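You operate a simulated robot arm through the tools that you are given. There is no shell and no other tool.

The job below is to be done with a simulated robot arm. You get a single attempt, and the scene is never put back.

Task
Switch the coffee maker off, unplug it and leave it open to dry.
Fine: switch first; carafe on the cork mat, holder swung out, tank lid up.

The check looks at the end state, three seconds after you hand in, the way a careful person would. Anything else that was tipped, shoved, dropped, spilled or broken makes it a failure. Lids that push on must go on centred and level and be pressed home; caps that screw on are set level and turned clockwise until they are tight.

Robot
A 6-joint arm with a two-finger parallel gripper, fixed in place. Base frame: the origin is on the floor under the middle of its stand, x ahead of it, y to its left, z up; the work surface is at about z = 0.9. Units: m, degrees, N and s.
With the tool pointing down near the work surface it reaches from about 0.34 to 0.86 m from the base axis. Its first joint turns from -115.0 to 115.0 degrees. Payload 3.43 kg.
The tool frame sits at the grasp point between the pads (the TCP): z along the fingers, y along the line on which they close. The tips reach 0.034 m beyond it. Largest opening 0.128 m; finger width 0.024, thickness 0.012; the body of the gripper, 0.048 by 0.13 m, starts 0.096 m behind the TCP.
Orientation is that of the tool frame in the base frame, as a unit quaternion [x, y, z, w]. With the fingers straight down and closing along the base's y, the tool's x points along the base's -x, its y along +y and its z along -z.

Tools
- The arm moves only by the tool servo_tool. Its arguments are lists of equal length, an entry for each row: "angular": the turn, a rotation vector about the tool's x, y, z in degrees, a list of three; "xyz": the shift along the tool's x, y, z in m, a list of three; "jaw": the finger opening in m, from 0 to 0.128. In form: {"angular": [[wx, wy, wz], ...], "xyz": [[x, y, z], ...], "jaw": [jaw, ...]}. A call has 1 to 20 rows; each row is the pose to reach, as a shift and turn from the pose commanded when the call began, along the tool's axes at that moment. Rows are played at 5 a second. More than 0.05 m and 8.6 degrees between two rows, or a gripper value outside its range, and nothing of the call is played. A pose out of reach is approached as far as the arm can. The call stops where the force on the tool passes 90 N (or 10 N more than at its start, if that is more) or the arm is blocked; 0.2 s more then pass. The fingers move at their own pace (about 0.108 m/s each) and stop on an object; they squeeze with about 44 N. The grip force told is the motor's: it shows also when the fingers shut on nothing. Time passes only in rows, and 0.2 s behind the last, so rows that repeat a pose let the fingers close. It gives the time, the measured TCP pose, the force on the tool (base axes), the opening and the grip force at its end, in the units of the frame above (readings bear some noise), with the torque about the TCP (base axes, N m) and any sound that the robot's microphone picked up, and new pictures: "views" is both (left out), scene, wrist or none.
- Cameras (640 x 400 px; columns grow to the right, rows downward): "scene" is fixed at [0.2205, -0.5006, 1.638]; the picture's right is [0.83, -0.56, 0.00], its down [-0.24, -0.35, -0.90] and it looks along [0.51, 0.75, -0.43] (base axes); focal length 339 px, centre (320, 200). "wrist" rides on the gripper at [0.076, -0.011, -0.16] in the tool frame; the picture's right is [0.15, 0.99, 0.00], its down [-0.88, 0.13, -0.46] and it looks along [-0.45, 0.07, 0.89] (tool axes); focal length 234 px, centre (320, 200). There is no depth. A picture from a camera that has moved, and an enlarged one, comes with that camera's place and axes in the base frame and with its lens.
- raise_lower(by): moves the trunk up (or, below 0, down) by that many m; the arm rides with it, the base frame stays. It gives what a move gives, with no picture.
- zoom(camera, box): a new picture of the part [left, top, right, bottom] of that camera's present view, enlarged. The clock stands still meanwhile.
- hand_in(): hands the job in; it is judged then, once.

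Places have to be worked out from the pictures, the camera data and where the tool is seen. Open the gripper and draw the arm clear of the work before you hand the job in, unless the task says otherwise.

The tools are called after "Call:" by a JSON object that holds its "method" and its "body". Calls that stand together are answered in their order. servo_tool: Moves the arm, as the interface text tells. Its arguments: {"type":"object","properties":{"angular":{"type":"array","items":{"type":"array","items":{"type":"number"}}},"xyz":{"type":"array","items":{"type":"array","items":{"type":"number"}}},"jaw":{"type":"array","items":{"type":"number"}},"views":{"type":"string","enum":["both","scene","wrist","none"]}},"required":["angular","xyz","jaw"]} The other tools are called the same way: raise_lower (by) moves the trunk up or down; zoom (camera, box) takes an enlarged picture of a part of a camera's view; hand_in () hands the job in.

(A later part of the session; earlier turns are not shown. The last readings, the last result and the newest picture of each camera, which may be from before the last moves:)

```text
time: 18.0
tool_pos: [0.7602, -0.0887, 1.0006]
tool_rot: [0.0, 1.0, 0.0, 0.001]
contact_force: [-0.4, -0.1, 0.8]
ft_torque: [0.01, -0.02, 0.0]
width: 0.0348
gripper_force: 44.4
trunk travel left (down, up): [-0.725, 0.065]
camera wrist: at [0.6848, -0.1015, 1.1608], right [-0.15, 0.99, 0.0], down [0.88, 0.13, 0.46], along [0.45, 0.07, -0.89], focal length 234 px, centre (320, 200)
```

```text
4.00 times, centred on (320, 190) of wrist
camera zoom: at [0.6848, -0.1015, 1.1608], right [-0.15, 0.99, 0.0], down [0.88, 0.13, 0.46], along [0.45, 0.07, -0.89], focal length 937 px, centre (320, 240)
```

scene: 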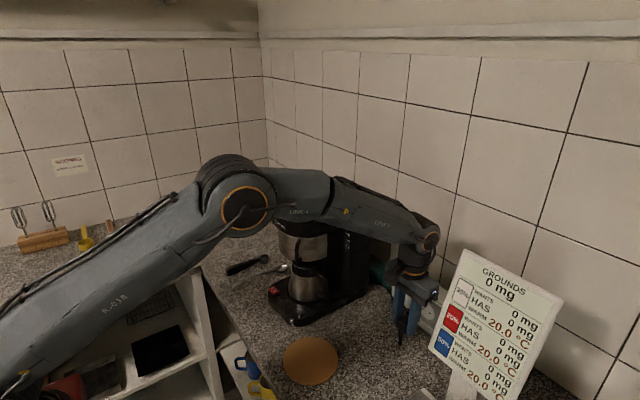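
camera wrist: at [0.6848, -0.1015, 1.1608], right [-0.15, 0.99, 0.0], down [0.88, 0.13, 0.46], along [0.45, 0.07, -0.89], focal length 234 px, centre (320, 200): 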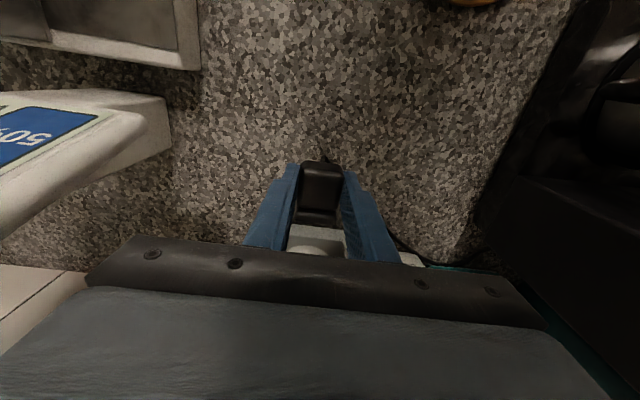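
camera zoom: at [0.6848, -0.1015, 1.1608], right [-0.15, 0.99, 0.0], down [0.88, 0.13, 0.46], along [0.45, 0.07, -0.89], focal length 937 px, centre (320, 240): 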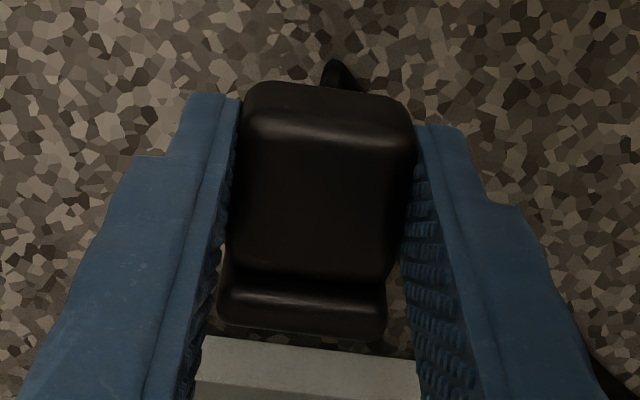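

The plug is out and the socket holes are visible. I'll lower it toward the counter, watching the force since the cord's strain relief points down.

Call:
{"method": "servo_tool", "body": {"angular": [[0, 0, 0], [0, 0, 0], [0, 0, 0], [0, 0, 0]], "xyz": [[0.01, 0, 0.01], [0.02, 0, 0.02], [0.02, 0, 0.03], [0.02, 0, 0.04]], "jaw": [0, 0, 0, 0]}}

Call:
{"method": "zoom", "body": {"camera": "scene", "box": [350, 260, 510, 360]}}

Call:
{"method": "zoom", "body": {"camera": "wrist", "box": [240, 120, 400, 220]}}

```text
time: 19.0
tool_pos: [0.7399, -0.0899, 0.9602]
tool_rot: [0.0, 1.0, 0.0, 0.0]
contact_force: [0.1, -0.3, -0.5]
ft_torque: [-0.03, 0.0, 0.03]
width: 0.0345
gripper_force: 43.8
trunk travel left (down, up): [-0.725, 0.065]
camera wrist: at [0.6651, -0.1021, 1.1198], right [-0.15, 0.99, 0.0], down [0.88, 0.13, 0.46], along [0.45, 0.07, -0.89], focal length 234 px, centre (320, 200)
```

scene: 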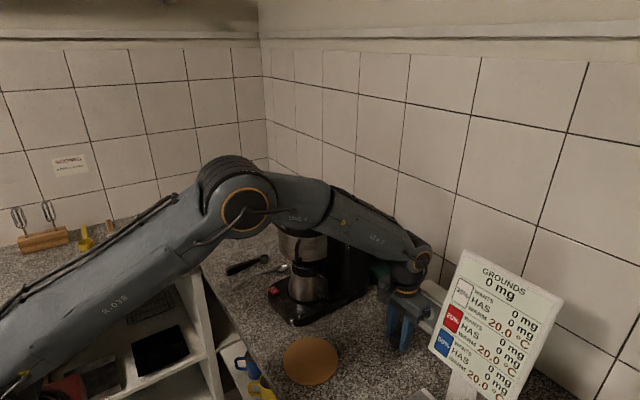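
wrist: 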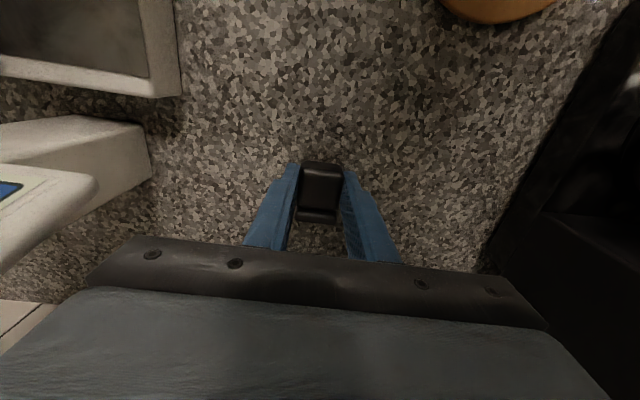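

```text
4.00 times, centred on (430, 310) of scene
camera zoom: at [0.2205, -0.5006, 1.638], right [0.83, -0.56, 0.0], down [-0.24, -0.35, -0.9], along [0.51, 0.75, -0.43], focal length 1357 px, centre (-120, -240)
```

zoom: 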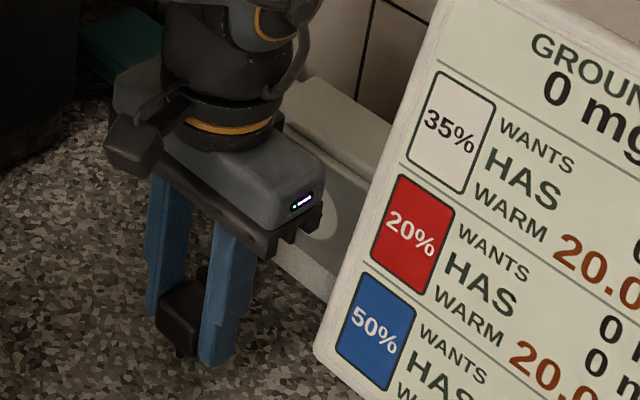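

```text
4.00 times, centred on (320, 170) of wrist
camera zoom: at [0.6651, -0.1021, 1.1198], right [-0.15, 0.99, 0.0], down [0.88, 0.13, 0.46], along [0.45, 0.07, -0.89], focal length 937 px, centre (320, 320)
```

zoom: 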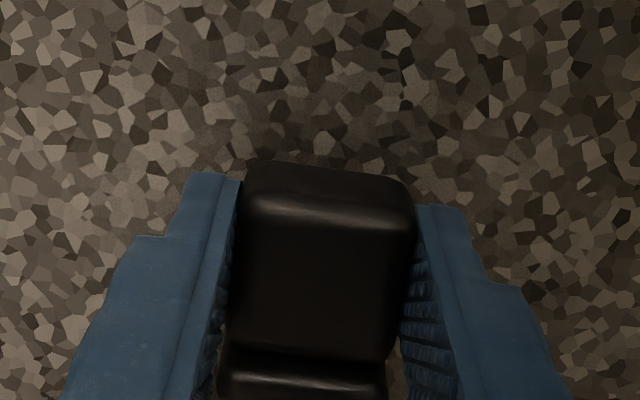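

There's no contact yet, with the tips at z≈0.926. I'll lower it the rest of the way in small steps.

Call:
{"method": "servo_tool", "body": {"angular": [[0, 0, 0], [0, 0, 0], [0, 0, 0], [0, 0, 0], [0, 0, 0]], "xyz": [[0, 0, 0.005], [0, 0, 0.01], [0, 0, 0.015], [0, 0, 0.019], [0, 0, 0.021]], "jaw": [0, 0, 0, 0, 0]}}

Call:
{"method": "zoom", "body": {"camera": "scene", "box": [350, 280, 462, 350]}}

```text
time: 20.2
tool_pos: [0.7416, -0.0912, 0.9397]
tool_rot: [-0.001, 1.0, 0.0, 0.0]
contact_force: [1.1, -0.6, -0.5]
ft_torque: [0.0, -0.02, -0.01]
width: 0.0349
gripper_force: 44.0
trunk travel left (down, up): [-0.725, 0.065]
camera wrist: at [0.6651, -0.1025, 1.0992], right [-0.15, 0.99, 0.0], down [0.88, 0.13, 0.46], along [0.45, 0.07, -0.89], focal length 234 px, centre (320, 200)
```

scene: 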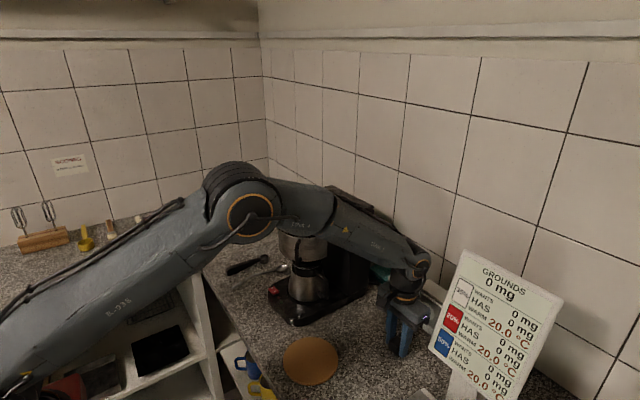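
wrist: 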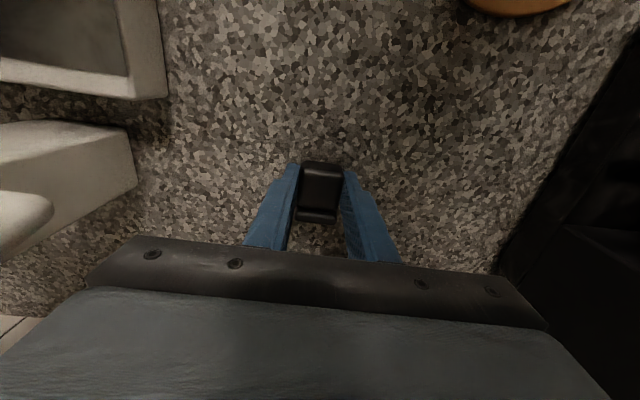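

```text
5.71 times, centred on (406, 315) of scene
camera zoom: at [0.2205, -0.5006, 1.638], right [0.83, -0.56, 0.0], down [-0.24, -0.35, -0.9], along [0.51, 0.75, -0.43], focal length 1939 px, centre (-171, -457)
```

zoom: 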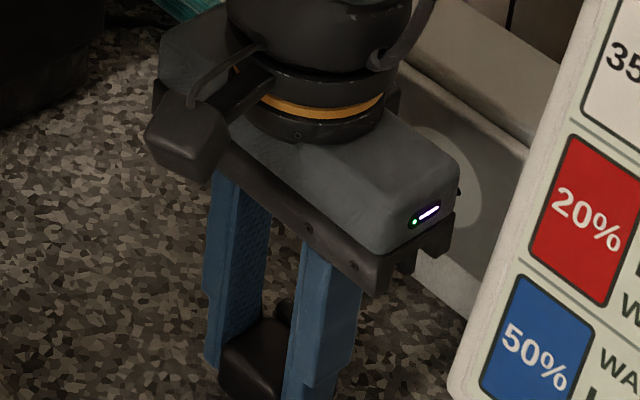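

The tips are at about z=0.906 with the plug a few millimetres above the counter. I'll ease down slightly further and open.

Call:
{"method": "servo_tool", "body": {"angular": [[0, 0, 0], [0, 0, 0], [0, 0, 0], [0, 0, 0], [0, 0, 0]], "xyz": [[0, 0, 0.002], [0, 0, 0.0035], [0, 0, 0.0035], [0, 0, 0.0035], [0, 0, 0.0035]], "jaw": [0, 0.0, 0.04, 0.05, 0.06]}}

Call:
{"method": "zoom", "body": {"camera": "wrist", "box": [240, 120, 400, 220]}}

```text
time: 21.4
tool_pos: [0.7409, -0.0916, 0.9346]
tool_rot: [0.0, 1.0, 0.0, 0.001]
contact_force: [0.1, -0.6, -0.5]
ft_torque: [0.02, 0.01, 0.02]
width: 0.0599
gripper_force: 0.1
trunk travel left (down, up): [-0.725, 0.065]
camera wrist: at [0.6657, -0.1023, 1.0954], right [-0.15, 0.99, 0.0], down [0.88, 0.13, 0.46], along [0.45, 0.07, -0.89], focal length 234 px, centre (320, 200)
```

scene: 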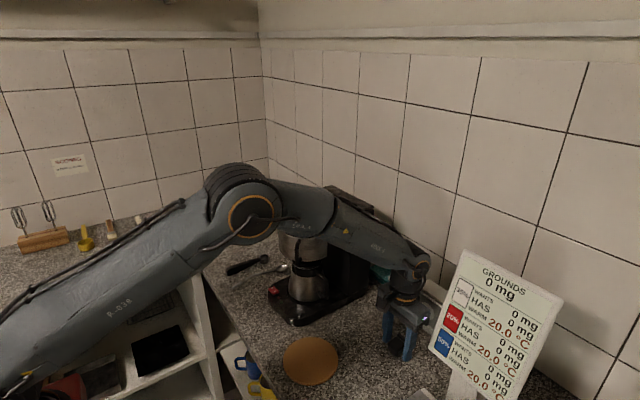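
wrist: 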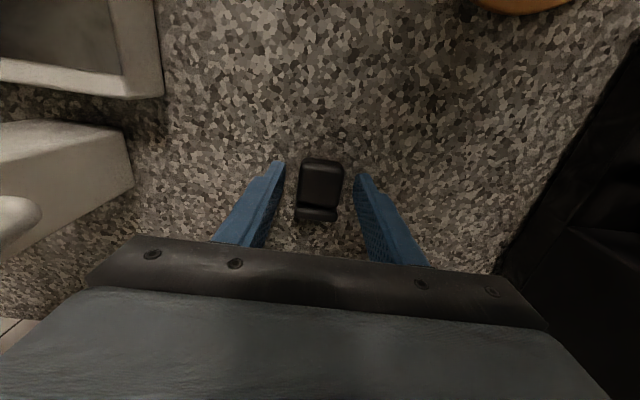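

```text
4.00 times, centred on (320, 170) of wrist
camera zoom: at [0.6657, -0.1023, 1.0954], right [-0.15, 0.99, 0.0], down [0.88, 0.13, 0.46], along [0.45, 0.07, -0.89], focal length 937 px, centre (320, 320)
```

zoom: 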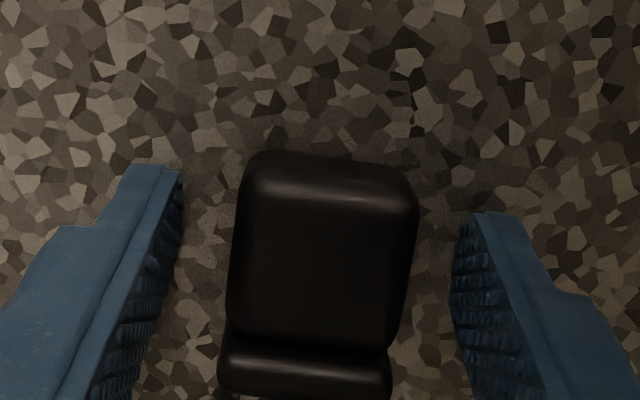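

The plug is resting on the counter, clear of everything. I'll rise straight up, then yaw and tilt the gripper so the wrist camera looks toward +y at the carafe handle, staying clear of the sign at y<−0.2.

Call:
{"method": "servo_tool", "body": {"angular": [[0, 0, 0], [0, 0, 0], [0, 0, 0], [0, 0, 0], [0, 0, 0], [-2.28, -2.28, -7.24], [-4.57, -4.57, -14.48], [-6.85, -6.85, -21.73], [-9.13, -9.13, -28.97], [-11.42, -11.42, -36.21], [-13.7, -13.7, -43.45], [-15.98, -15.98, -50.69], [-18.27, -18.27, -57.93], [-20.55, -20.55, -65.18], [-22.83, -22.83, -72.42], [-25.12, -25.12, -79.66], [-27.4, -27.4, -86.9], [-27.4, -27.4, -86.9]], "xyz": [[0, 0, -0.04], [0, 0, -0.085], [0, 0, -0.13], [0, 0, -0.175], [0, 0, -0.22], [0.013, 0.006, -0.22], [0.027, 0.012, -0.22], [0.04, 0.018, -0.22], [0.054, 0.024, -0.22], [0.067, 0.03, -0.22], [0.08, 0.036, -0.22], [0.094, 0.042, -0.22], [0.107, 0.048, -0.22], [0.121, 0.054, -0.22], [0.134, 0.06, -0.22], [0.147, 0.066, -0.22], [0.161, 0.0716, -0.2154], [0.161, 0.0716, -0.2154]], "jaw": [0.06, 0.06, 0.07, 0.08, 0.09, 0.1, 0.1, 0.1, 0.1, 0.1, 0.1, 0.1, 0.1, 0.1, 0.1, 0.1, 0.1, 0.1]}}

Call:
{"method": "zoom", "body": {"camera": "scene", "box": [350, 260, 510, 360]}}

```text
time: 25.2
tool_pos: [0.5812, -0.0191, 1.1495]
tool_rot: [0.675, -0.674, -0.212, -0.213]
contact_force: [-0.9, -0.4, 0.4]
ft_torque: [0.02, 0.01, -0.01]
width: 0.1001
gripper_force: 0.0
trunk travel left (down, up): [-0.725, 0.065]
camera wrist: at [0.5919, -0.1737, 1.2382], right [-0.99, -0.12, -0.09], down [-0.13, 0.46, 0.88], along [-0.07, 0.88, -0.47], focal length 234 px, centre (320, 200)
```

scene: 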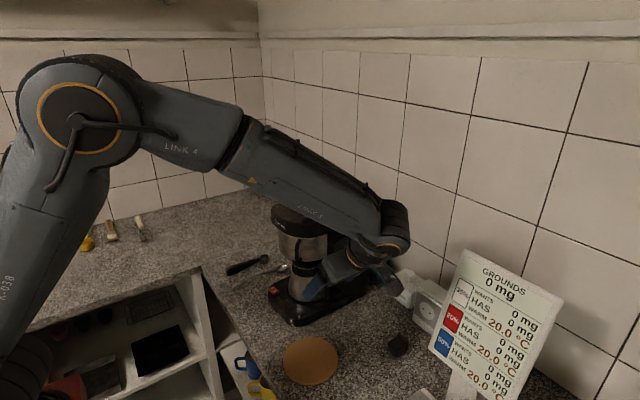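
wrist: 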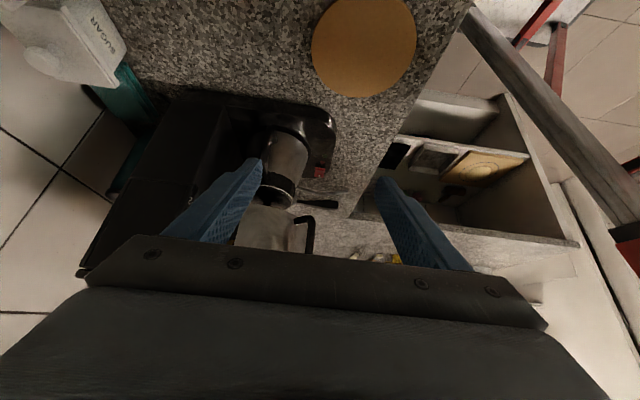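

```text
4.00 times, centred on (430, 310) of scene
camera zoom: at [0.2205, -0.5006, 1.638], right [0.83, -0.56, 0.0], down [-0.24, -0.35, -0.9], along [0.51, 0.75, -0.43], focal length 1357 px, centre (-120, -240)
```

zoom: 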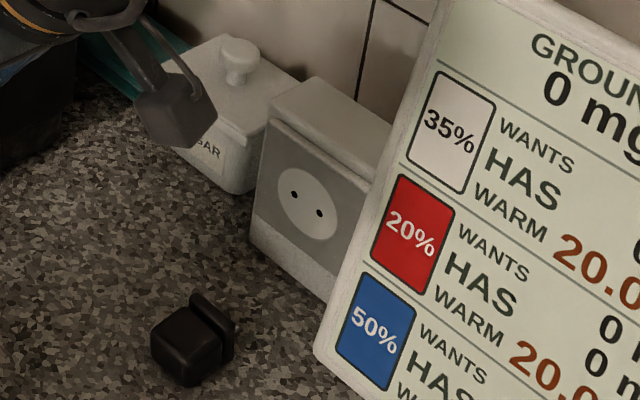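

The plug lies free on the counter and the socket is empty. I'll zoom in on the carafe and holder from this side.

Call:
{"method": "zoom", "body": {"camera": "wrist", "box": [190, 90, 350, 190]}}

Call:
{"method": "zoom", "body": {"camera": "wrist", "box": [190, 160, 350, 260]}}

Call:
{"method": "zoom", "body": {"camera": "scene", "box": [250, 220, 410, 320]}}

```text
4.00 times, centred on (270, 140) of wrist
camera zoom: at [0.5919, -0.1737, 1.2382], right [-0.99, -0.12, -0.09], down [-0.13, 0.46, 0.88], along [-0.07, 0.88, -0.47], focal length 937 px, centre (520, 440)
```

zoom: 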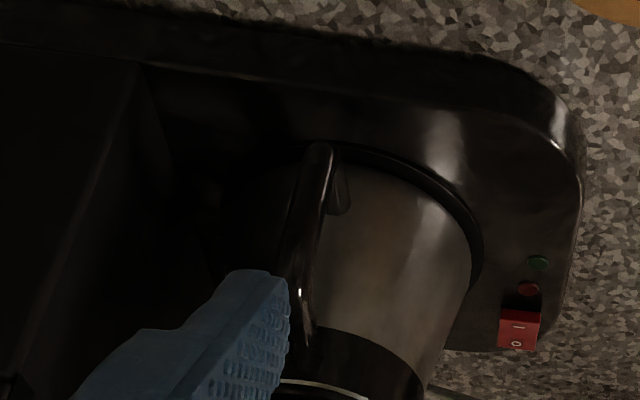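

```text
4.00 times, centred on (270, 210) of wrist
camera zoom: at [0.5919, -0.1737, 1.2382], right [-0.99, -0.12, -0.09], down [-0.13, 0.46, 0.88], along [-0.07, 0.88, -0.47], focal length 937 px, centre (520, 160)
```

zoom: 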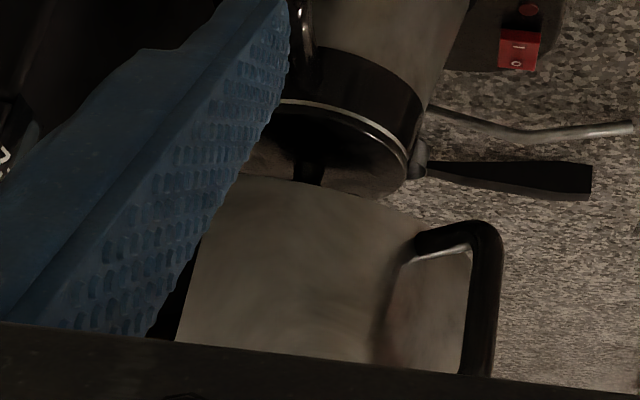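

```text
4.00 times, centred on (330, 270) of scene
camera zoom: at [0.2205, -0.5006, 1.638], right [0.83, -0.56, 0.0], down [-0.24, -0.35, -0.9], along [0.51, 0.75, -0.43], focal length 1357 px, centre (280, -80)
```

zoom: 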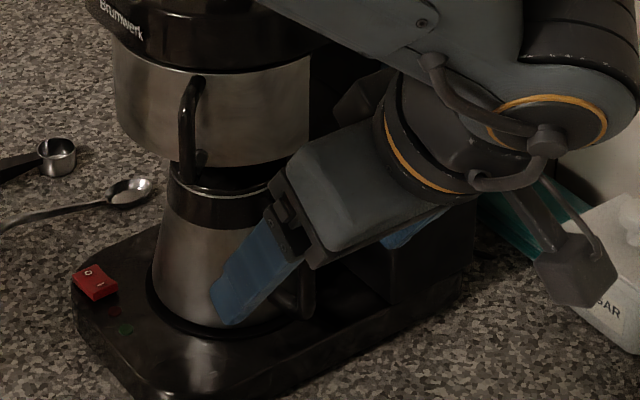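

The carafe's handle bar is at about (0.658, 0.106), z 0.967–1.05, pointing straight −y from the carafe axis at about (0.65, 0.20). My current orientation suits gripping it, so I'll move to a pre-grasp 0.1 m back along the tool axis.

Call:
{"method": "servo_tool", "body": {"angular": [[0, 0, 0], [0, 0, 0], [0, 0, 0], [0, 0, 0]], "xyz": [[-0.0084, -0.0256, 0.025], [-0.0168, -0.0512, 0.05], [-0.0253, -0.0768, 0.0757], [-0.0253, -0.0768, 0.0757]], "jaw": [0.08, 0.06, 0.05, 0.05]}}

Call:
{"method": "zoom", "body": {"camera": "wrist", "box": [240, 90, 400, 190]}}

Call:
{"method": "zoom", "body": {"camera": "scene", "box": [250, 220, 410, 320]}}

```text
time: 26.2
tool_pos: [0.6549, 0.0442, 1.1047]
tool_rot: [-0.674, 0.674, 0.212, 0.213]
contact_force: [-0.4, 0.2, -0.7]
ft_torque: [0.02, -0.02, 0.01]
width: 0.0501
gripper_force: 0.1
trunk travel left (down, up): [-0.725, 0.065]
camera wrist: at [0.6669, -0.1094, 1.1921], right [-0.99, -0.12, -0.09], down [-0.13, 0.46, 0.88], along [-0.07, 0.88, -0.47], focal length 234 px, centre (320, 200)
```

scene: 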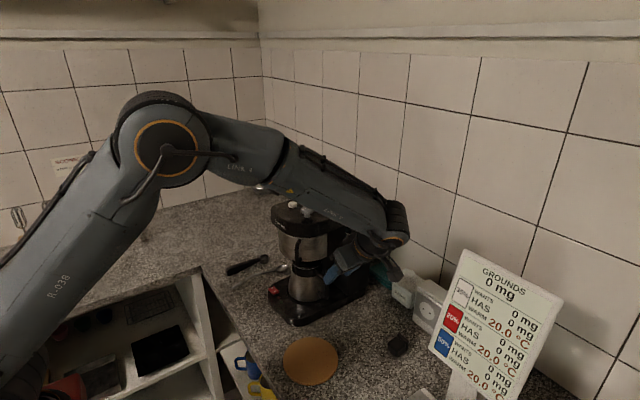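
wrist: 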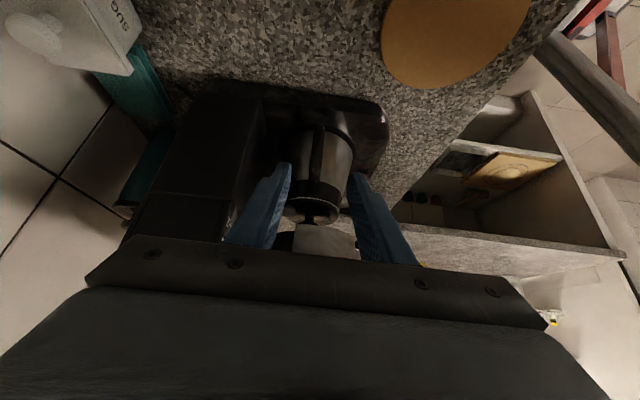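

```text
4.00 times, centred on (320, 140) of wrist
camera zoom: at [0.6669, -0.1094, 1.1921], right [-0.99, -0.12, -0.09], down [-0.13, 0.46, 0.88], along [-0.07, 0.88, -0.47], focal length 937 px, centre (320, 440)
```

zoom: 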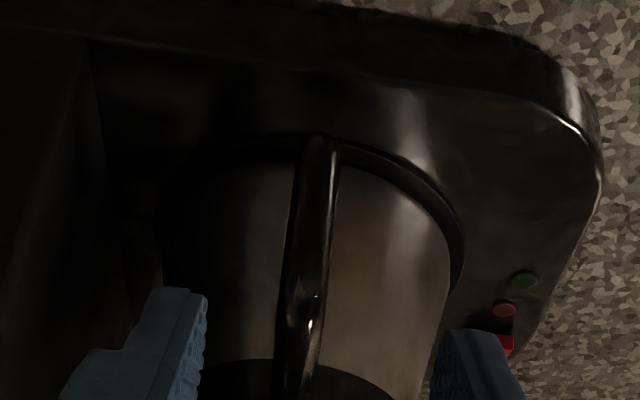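

```text
4.00 times, centred on (330, 270) of scene
camera zoom: at [0.2205, -0.5006, 1.638], right [0.83, -0.56, 0.0], down [-0.24, -0.35, -0.9], along [0.51, 0.75, -0.43], focal length 1357 px, centre (280, -80)
```

zoom: 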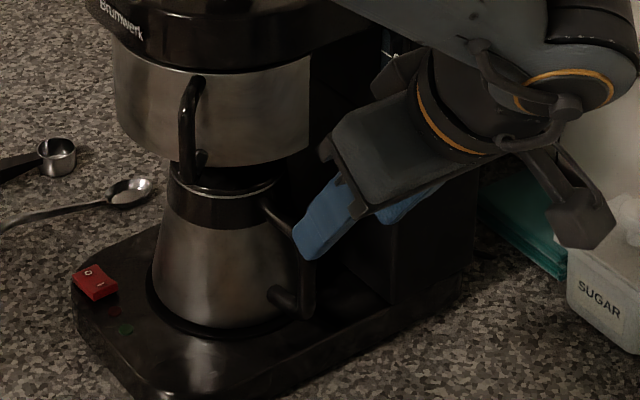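

The bar lines up between the fingers at x≈0.659, with its vertical part at z 0.965–1.03 and y≈0.108. I'll advance along the tool axis most of the way and check.

Call:
{"method": "servo_tool", "body": {"angular": [[0, 0, 0], [0, 0, 0], [0, 0, 0], [0, 0, 0]], "xyz": [[0.0015, -0.0015, 0.03], [0.003, -0.003, 0.055], [0.0045, -0.0035, 0.075], [0.0056, -0.0035, 0.085]], "jaw": [0.05, 0.05, 0.05, 0.05]}}

Call:
{"method": "zoom", "body": {"camera": "wrist", "box": [240, 120, 400, 220]}}

Call:
{"method": "zoom", "body": {"camera": "scene", "box": [270, 240, 382, 310]}}

```text
time: 27.2
tool_pos: [0.6606, 0.0893, 1.0319]
tool_rot: [-0.674, 0.675, 0.212, 0.213]
contact_force: [-0.7, 0.1, -0.3]
ft_torque: [0.03, 0.0, 0.0]
width: 0.0501
gripper_force: 0.0
trunk travel left (down, up): [-0.725, 0.065]
camera wrist: at [0.6714, -0.0649, 1.1191], right [-0.99, -0.12, -0.09], down [-0.13, 0.46, 0.88], along [-0.07, 0.88, -0.47], focal length 234 px, centre (320, 200)
```

scene: 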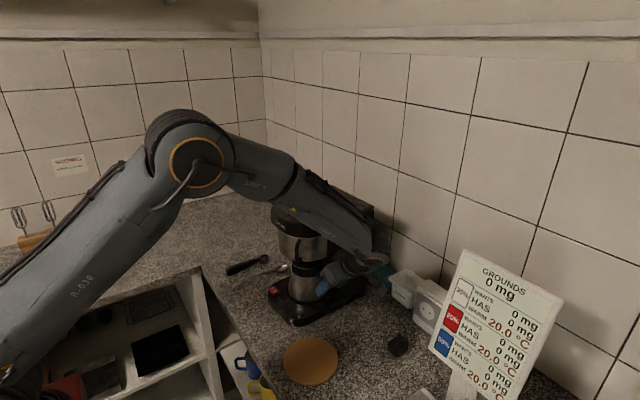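
wrist: 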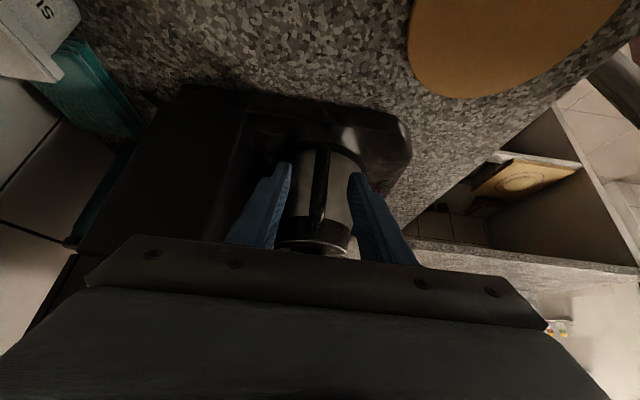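

```text
4.00 times, centred on (320, 170) of wrist
camera zoom: at [0.6714, -0.0649, 1.1191], right [-0.99, -0.12, -0.09], down [-0.13, 0.46, 0.88], along [-0.07, 0.88, -0.47], focal length 937 px, centre (320, 320)
```

zoom: 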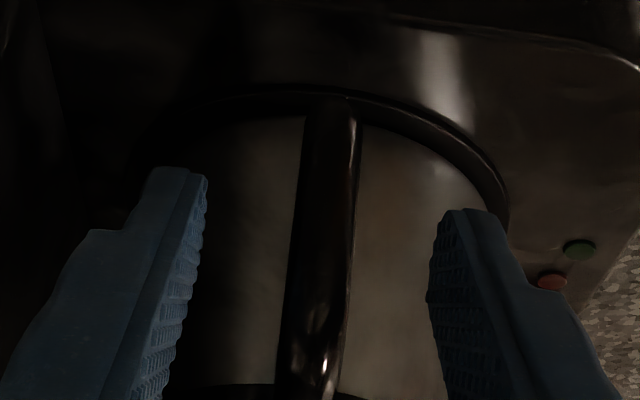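

```text
5.71 times, centred on (326, 275) of scene
camera zoom: at [0.2205, -0.5006, 1.638], right [0.83, -0.56, 0.0], down [-0.24, -0.35, -0.9], along [0.51, 0.75, -0.43], focal length 1939 px, centre (286, -229)
```

zoom: 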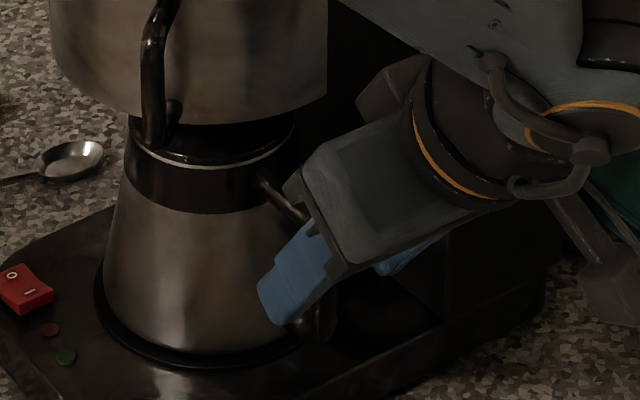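

The bar sits between the fingers, with about a 2 mm offset toward −x. I'll advance the last 26 mm with that correction and then close on the handle.

Call:
{"method": "servo_tool", "body": {"angular": [[0, 0, 0], [0, 0, 0], [0, 0, 0], [0, 0, 0], [0, 0, 0], [0, 0, 0], [0, 0, 0]], "xyz": [[0, 0.0022, 0.013], [0, 0.0022, 0.026], [0, 0.0022, 0.026], [0, 0.0022, 0.026], [0, 0.0022, 0.026], [0, 0.0022, 0.026], [0, 0.0022, 0.026]], "jaw": [0.05, 0.05, 0.035, 0.02, 0.01, 0.0, 0.0]}}

Call:
{"method": "zoom", "body": {"camera": "wrist", "box": [240, 120, 400, 220]}}

Call:
{"method": "zoom", "body": {"camera": "scene", "box": [270, 240, 382, 310]}}

```text
time: 28.8
tool_pos: [0.6577, 0.1032, 1.0113]
tool_rot: [-0.674, 0.674, 0.212, 0.213]
contact_force: [0.3, 0.1, 0.3]
ft_torque: [-0.06, 0.22, 0.02]
width: 0.0139
gripper_force: 43.9
trunk travel left (down, up): [-0.725, 0.065]
camera wrist: at [0.6702, -0.0505, 1.0986], right [-0.99, -0.12, -0.09], down [-0.13, 0.46, 0.88], along [-0.07, 0.88, -0.47], focal length 234 px, centre (320, 200)
```

scene: 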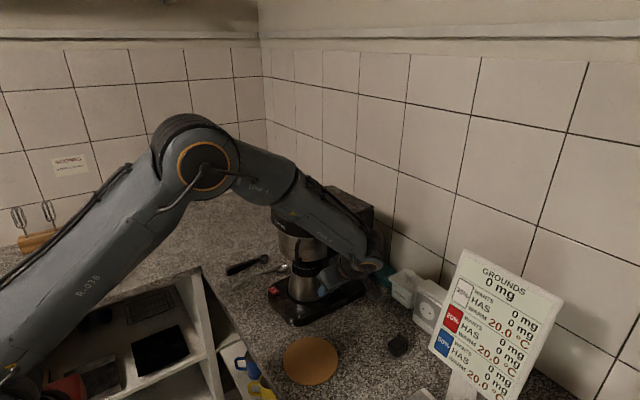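
wrist: 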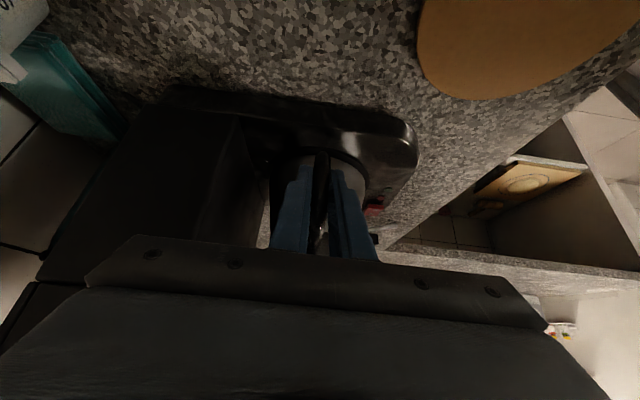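

```text
4.00 times, centred on (320, 170) of wrist
camera zoom: at [0.6702, -0.0505, 1.0986], right [-0.99, -0.12, -0.09], down [-0.13, 0.46, 0.88], along [-0.07, 0.88, -0.47], focal length 937 px, centre (320, 320)
```

zoom: 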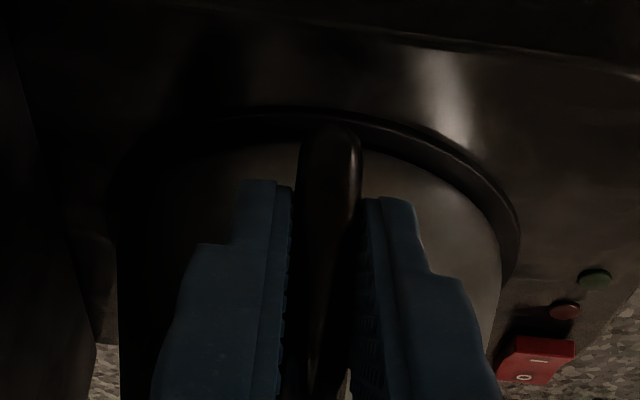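

```text
5.71 times, centred on (326, 275) of scene
camera zoom: at [0.2205, -0.5006, 1.638], right [0.83, -0.56, 0.0], down [-0.24, -0.35, -0.9], along [0.51, 0.75, -0.43], focal length 1939 px, centre (286, -229)
```

zoom: 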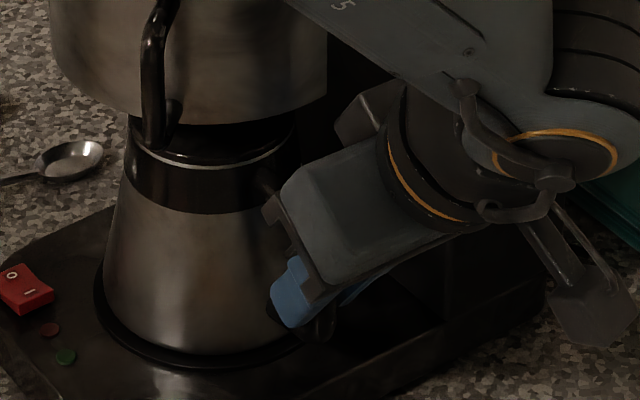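

The handle is held at a width of 0.0139. There's little room under the drip nozzle, so I'll lift only 4 mm and read the load.

Call:
{"method": "servo_tool", "body": {"angular": [[0, 0, 0], [0, 0, 0], [0, 0, 0]], "xyz": [[-0.0011, 0, -0.0016], [-0.0023, 0, -0.0033], [-0.0023, 0, -0.0033]], "jaw": [0, 0, 0]}}

Call:
{"method": "zoom", "body": {"camera": "scene", "box": [270, 240, 382, 310]}}

Call:
{"method": "zoom", "body": {"camera": "wrist", "box": [240, 120, 400, 220]}}

```text
time: 29.6
tool_pos: [0.6573, 0.1043, 1.0129]
tool_rot: [0.675, -0.674, -0.212, -0.212]
contact_force: [0.1, -0.1, -6.3]
ft_torque: [-0.67, -0.06, 0.0]
width: 0.0138
gripper_force: 43.9
trunk travel left (down, up): [-0.725, 0.065]
camera wrist: at [0.67, -0.0502, 1.1016], right [-0.99, -0.12, -0.08], down [-0.13, 0.46, 0.88], along [-0.07, 0.88, -0.47], focal length 234 px, centre (320, 200)
```

scene: 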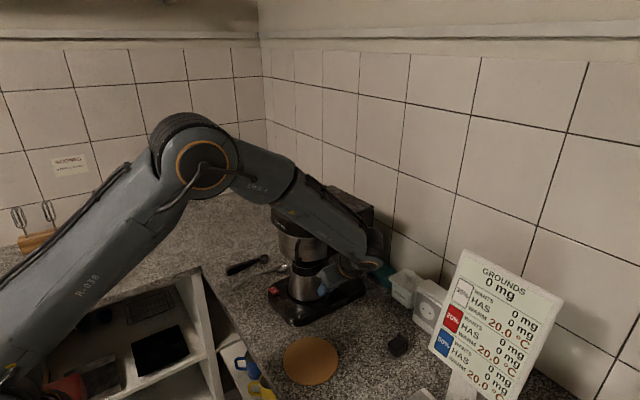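
wrist: 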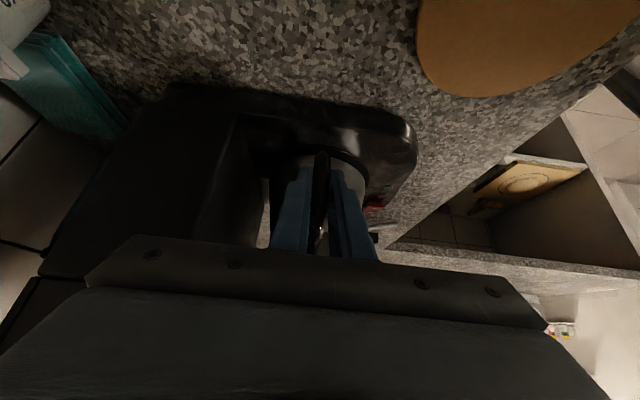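

```text
5.71 times, centred on (326, 275) of scene
camera zoom: at [0.2205, -0.5006, 1.638], right [0.83, -0.56, 0.0], down [-0.24, -0.35, -0.9], along [0.51, 0.75, -0.43], focal length 1939 px, centre (286, -229)
```

zoom: 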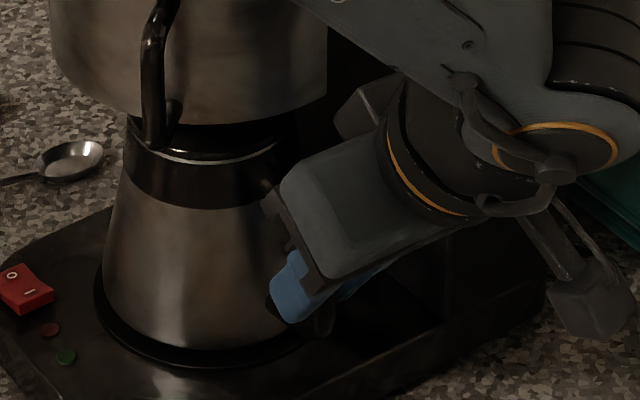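

```text
4.00 times, centred on (320, 170) of wrist
camera zoom: at [0.67, -0.0502, 1.1016], right [-0.99, -0.12, -0.08], down [-0.13, 0.46, 0.88], along [-0.07, 0.88, -0.47], focal length 937 px, centre (320, 320)
```

zoom: 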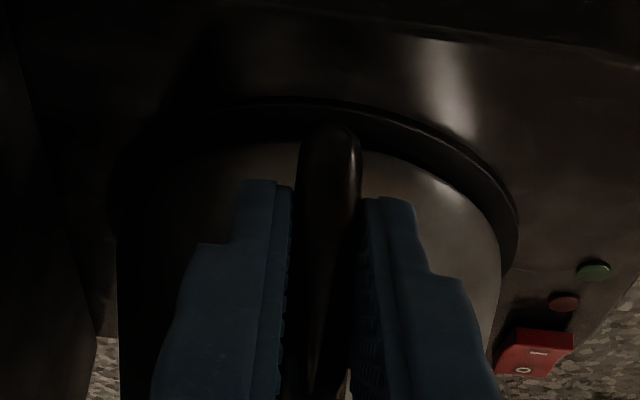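

The full carafe weight (6.3 N) is on the tool and it looks level. The rocker's raised "I" side blocks a straight −x exit, so I'll draw the carafe out sideways along −y and watch for contact with the nozzle.

Call:
{"method": "servo_tool", "body": {"angular": [[0, 0, 0], [0, 0, 0], [0, 0, 0], [0, 0, 0]], "xyz": [[0.0041, 0, -0.0029], [0.0123, 0, -0.0086], [0.0205, 0, -0.0143], [0.0287, 0, -0.0201]], "jaw": [0, 0, 0, 0]}}

Call:
{"method": "zoom", "body": {"camera": "scene", "box": [270, 240, 382, 310]}}

```text
time: 30.6
tool_pos: [0.6577, 0.0702, 1.014]
tool_rot: [0.674, -0.674, -0.212, -0.213]
contact_force: [-0.5, -0.6, -8.0]
ft_torque: [-0.7, 0.02, -0.01]
width: 0.0135
gripper_force: 44.4
trunk travel left (down, up): [-0.725, 0.065]
camera wrist: at [0.6691, -0.0846, 1.1014], right [-0.99, -0.12, -0.08], down [-0.13, 0.46, 0.88], along [-0.07, 0.88, -0.47], focal length 234 px, centre (320, 200)
```

scene: 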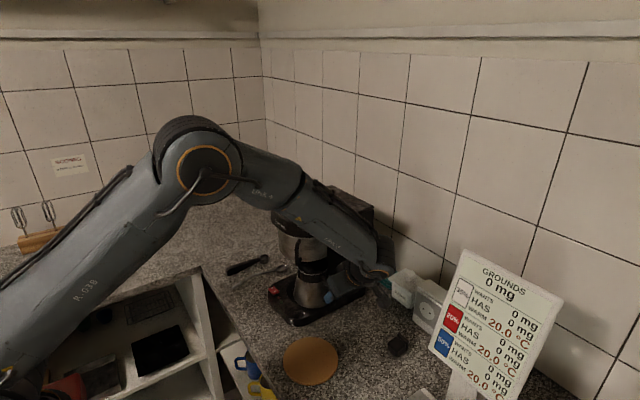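
wrist: 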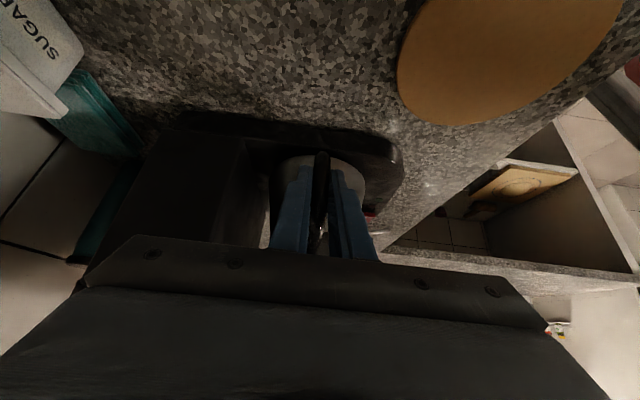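

```text
5.71 times, centred on (326, 275) of scene
camera zoom: at [0.2205, -0.5006, 1.638], right [0.83, -0.56, 0.0], down [-0.24, -0.35, -0.9], along [0.51, 0.75, -0.43], focal length 1939 px, centre (286, -229)
```

zoom: 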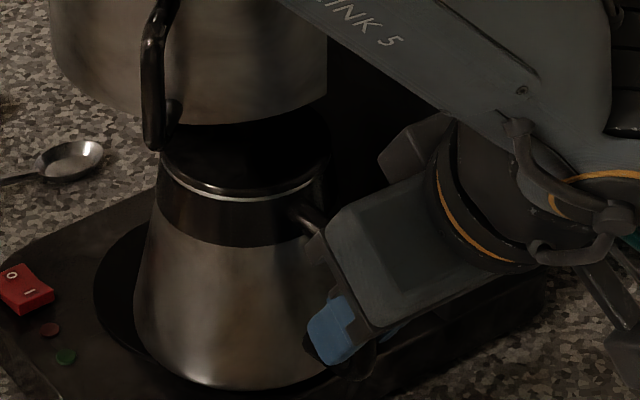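

The carafe slid out smoothly with no side force. I'll continue sideways until it clears the nozzle, then go diagonally toward the mat.

Call:
{"method": "servo_tool", "body": {"angular": [[0, 0, 0], [0, 0, 0], [0, 0, 0], [0, 0, 0], [0, 0, 0], [0, 0, 0], [0, 0, 0]], "xyz": [[0.0098, 0, -0.0069], [0.0197, 0, -0.0138], [0.0295, 0, -0.0206], [0.041, 0.015, -0.0287], [0.0532, 0.03, -0.0373], [0.0655, 0.045, -0.0459], [0.0778, 0.06, -0.0545]], "jaw": [0, 0, 0, 0, 0, 0, 0]}}

Call:
{"method": "zoom", "body": {"camera": "scene", "box": [240, 240, 400, 340]}}

```text
time: 32.2
tool_pos: [0.598, -0.0264, 1.0132]
tool_rot: [-0.674, 0.675, 0.212, 0.214]
contact_force: [-0.3, 0.1, -7.7]
ft_torque: [-0.67, -0.03, 0.0]
width: 0.0137
gripper_force: 44.2
trunk travel left (down, up): [-0.725, 0.065]
camera wrist: at [0.6097, -0.1803, 1.1013], right [-0.99, -0.12, -0.09], down [-0.13, 0.46, 0.88], along [-0.07, 0.88, -0.47], focal length 234 px, centre (320, 200)
```

scene: 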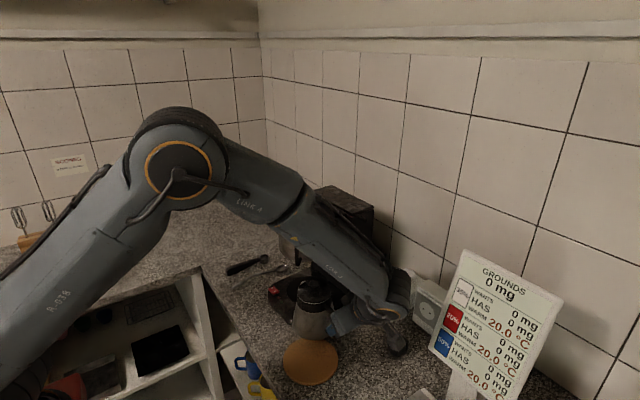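
wrist: 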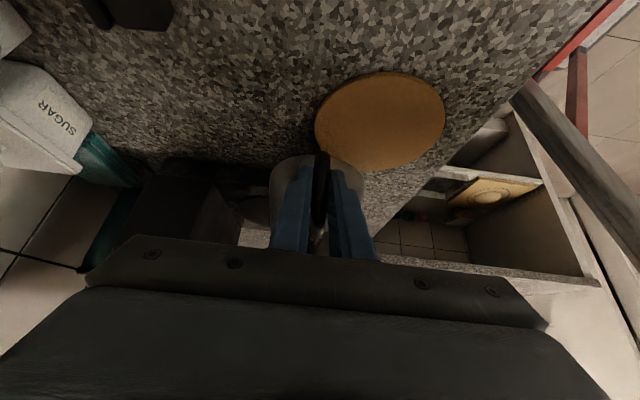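

```text
4.00 times, centred on (320, 290) of scene
camera zoom: at [0.2205, -0.5006, 1.638], right [0.83, -0.56, 0.0], down [-0.24, -0.35, -0.9], along [0.51, 0.75, -0.43], focal length 1357 px, centre (320, -160)
```

zoom: 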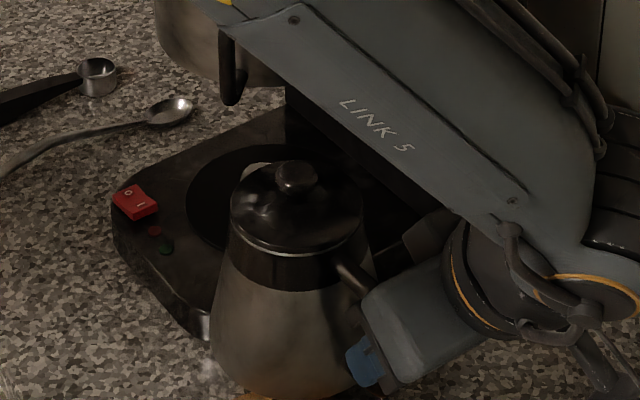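

The lidded carafe is clear of the machine and still level, and I place the mat centre at about (0.537, 0.010). I'll carry it over the mat and check its centring.

Call:
{"method": "servo_tool", "body": {"angular": [[0, 0, 0], [0, 0, 0], [0, 0, 0], [0, 0, 0], [0, 0, 0]], "xyz": [[0.0127, 0.0133, -0.0089], [0.0254, 0.0265, -0.0178], [0.0381, 0.0398, -0.0267], [0.0508, 0.053, -0.0356], [0.0508, 0.053, -0.0356]], "jaw": [0, 0, 0, 0, 0]}}

Call:
{"method": "zoom", "body": {"camera": "scene", "box": [230, 290, 390, 390]}}

Call:
{"method": "zoom", "body": {"camera": "wrist", "box": [220, 90, 420, 215]}}

```text
time: 33.4
tool_pos: [0.5449, -0.0874, 1.0148]
tool_rot: [-0.674, 0.675, 0.212, 0.214]
contact_force: [0.5, 0.3, -7.5]
ft_torque: [-0.69, -0.04, 0.04]
width: 0.0137
gripper_force: 44.2
trunk travel left (down, up): [-0.725, 0.065]
camera wrist: at [0.5569, -0.2417, 1.102], right [-0.99, -0.12, -0.09], down [-0.13, 0.46, 0.88], along [-0.07, 0.88, -0.47], focal length 234 px, centre (320, 200)
```

scene: 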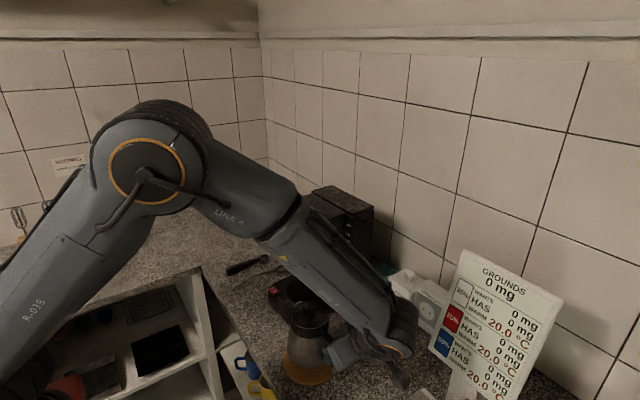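
wrist: 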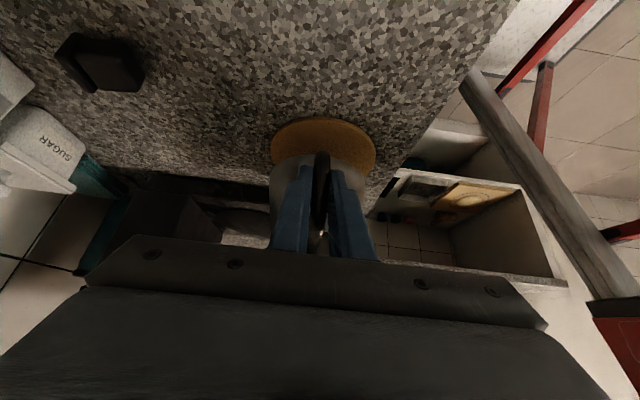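

```text
4.00 times, centred on (310, 340) of scene
camera zoom: at [0.2205, -0.5006, 1.638], right [0.83, -0.56, 0.0], down [-0.24, -0.35, -0.9], along [0.51, 0.75, -0.43], focal length 1357 px, centre (360, -360)
```

zoom: 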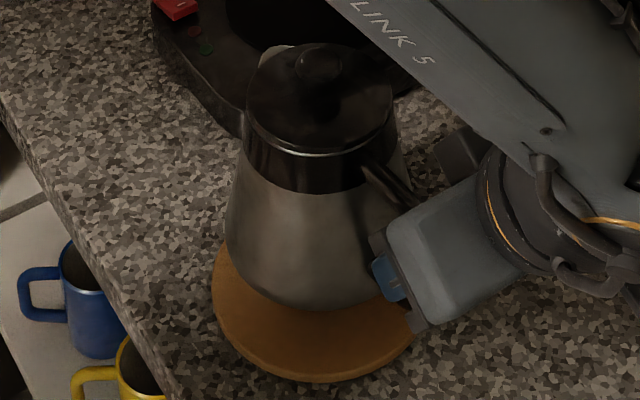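

```text
3.20 times, centred on (320, 152) of wrist
camera zoom: at [0.5569, -0.2417, 1.102], right [-0.99, -0.12, -0.09], down [-0.13, 0.46, 0.88], along [-0.07, 0.88, -0.47], focal length 749 px, centre (320, 352)
```

zoom: 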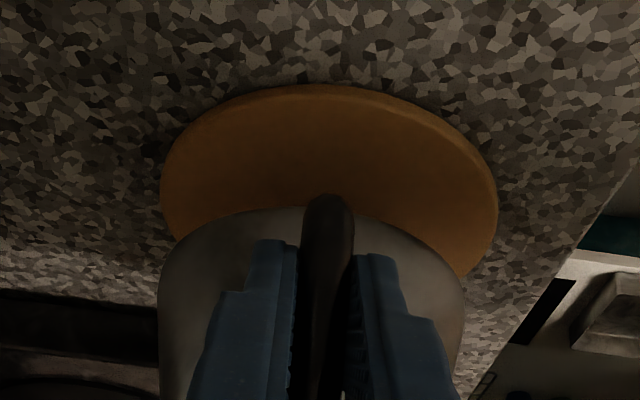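

The carafe centre is within about 5 mm of the mat centre. I'll lower it, first 28 mm, then in small steps watching for the load to transfer.

Call:
{"method": "servo_tool", "body": {"angular": [[0, 0, 0], [0, 0, 0], [0, 0, 0], [0, 0, 0]], "xyz": [[0.0046, 0, 0.0066], [0.0092, 0, 0.0131], [0.0138, 0, 0.0197], [0.0161, 0, 0.0229]], "jaw": [0, 0, 0, 0]}}

Call:
{"method": "zoom", "body": {"camera": "scene", "box": [230, 290, 390, 390]}}

Call:
{"method": "zoom", "body": {"camera": "wrist", "box": [220, 90, 420, 215]}}

```text
time: 34.4
tool_pos: [0.5451, -0.0886, 0.986]
tool_rot: [-0.674, 0.675, 0.212, 0.214]
contact_force: [0.3, 0.1, -6.7]
ft_torque: [-0.72, -0.03, 0.02]
width: 0.0134
gripper_force: 43.8
trunk travel left (down, up): [-0.725, 0.065]
camera wrist: at [0.5573, -0.2425, 1.0729], right [-0.99, -0.12, -0.09], down [-0.13, 0.46, 0.88], along [-0.07, 0.88, -0.47], focal length 234 px, centre (320, 200)
```

scene: 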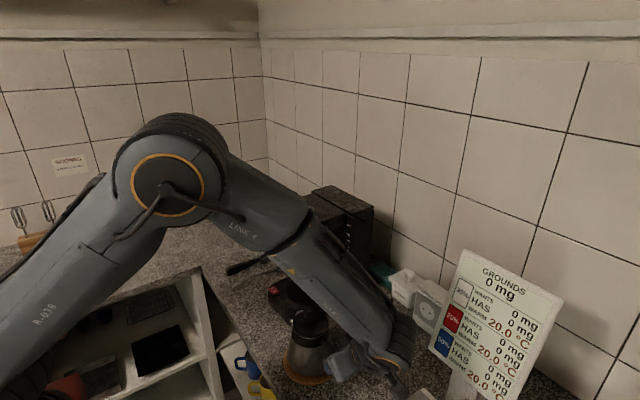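
wrist: 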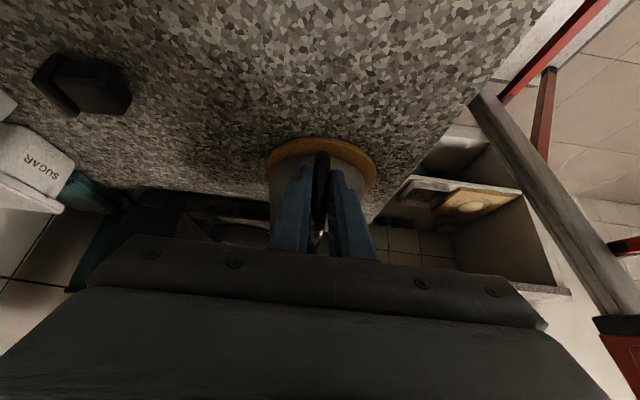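

```text
4.00 times, centred on (310, 340) of scene
camera zoom: at [0.2205, -0.5006, 1.638], right [0.83, -0.56, 0.0], down [-0.24, -0.35, -0.9], along [0.51, 0.75, -0.43], focal length 1357 px, centre (360, -360)
```

zoom: 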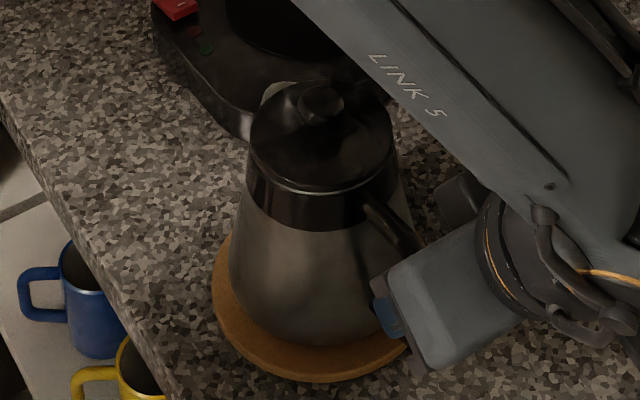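

```text
3.20 times, centred on (320, 152) of wrist
camera zoom: at [0.5573, -0.2425, 1.0729], right [-0.99, -0.12, -0.09], down [-0.13, 0.46, 0.88], along [-0.07, 0.88, -0.47], focal length 749 px, centre (320, 352)
```

zoom: 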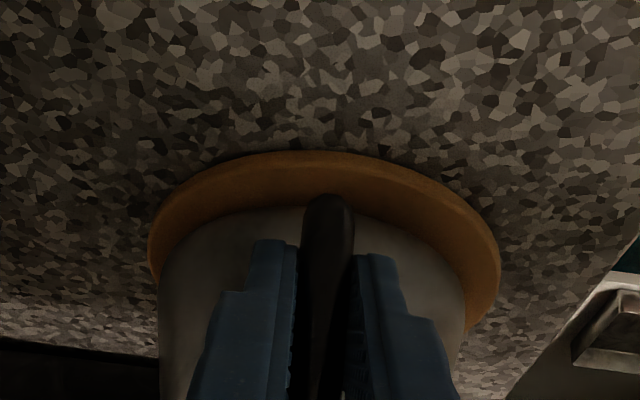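

It's still hanging free (−6.7 N) and centred to within a few millimetres. I'll lower in 2 mm steps until the load comes off.

Call:
{"method": "servo_tool", "body": {"angular": [[0, 0, 0], [0, 0, 0], [0, 0, 0], [0, 0, 0]], "xyz": [[0.00115, 0, 0.00164], [0.0023, 0, 0.0033], [0.0034, 0, 0.0049], [0.0046, 0, 0.0066]], "jaw": [0, 0, 0, 0], "views": "none"}}

```text
time: 35.4
tool_pos: [0.5457, -0.0883, 0.9793]
tool_rot: [-0.674, 0.675, 0.21, 0.215]
contact_force: [0.8, -6.0, 27.5]
ft_torque: [0.91, 0.53, -0.03]
width: 0.014
gripper_force: 43.8
trunk travel left (down, up): [-0.725, 0.065]
```

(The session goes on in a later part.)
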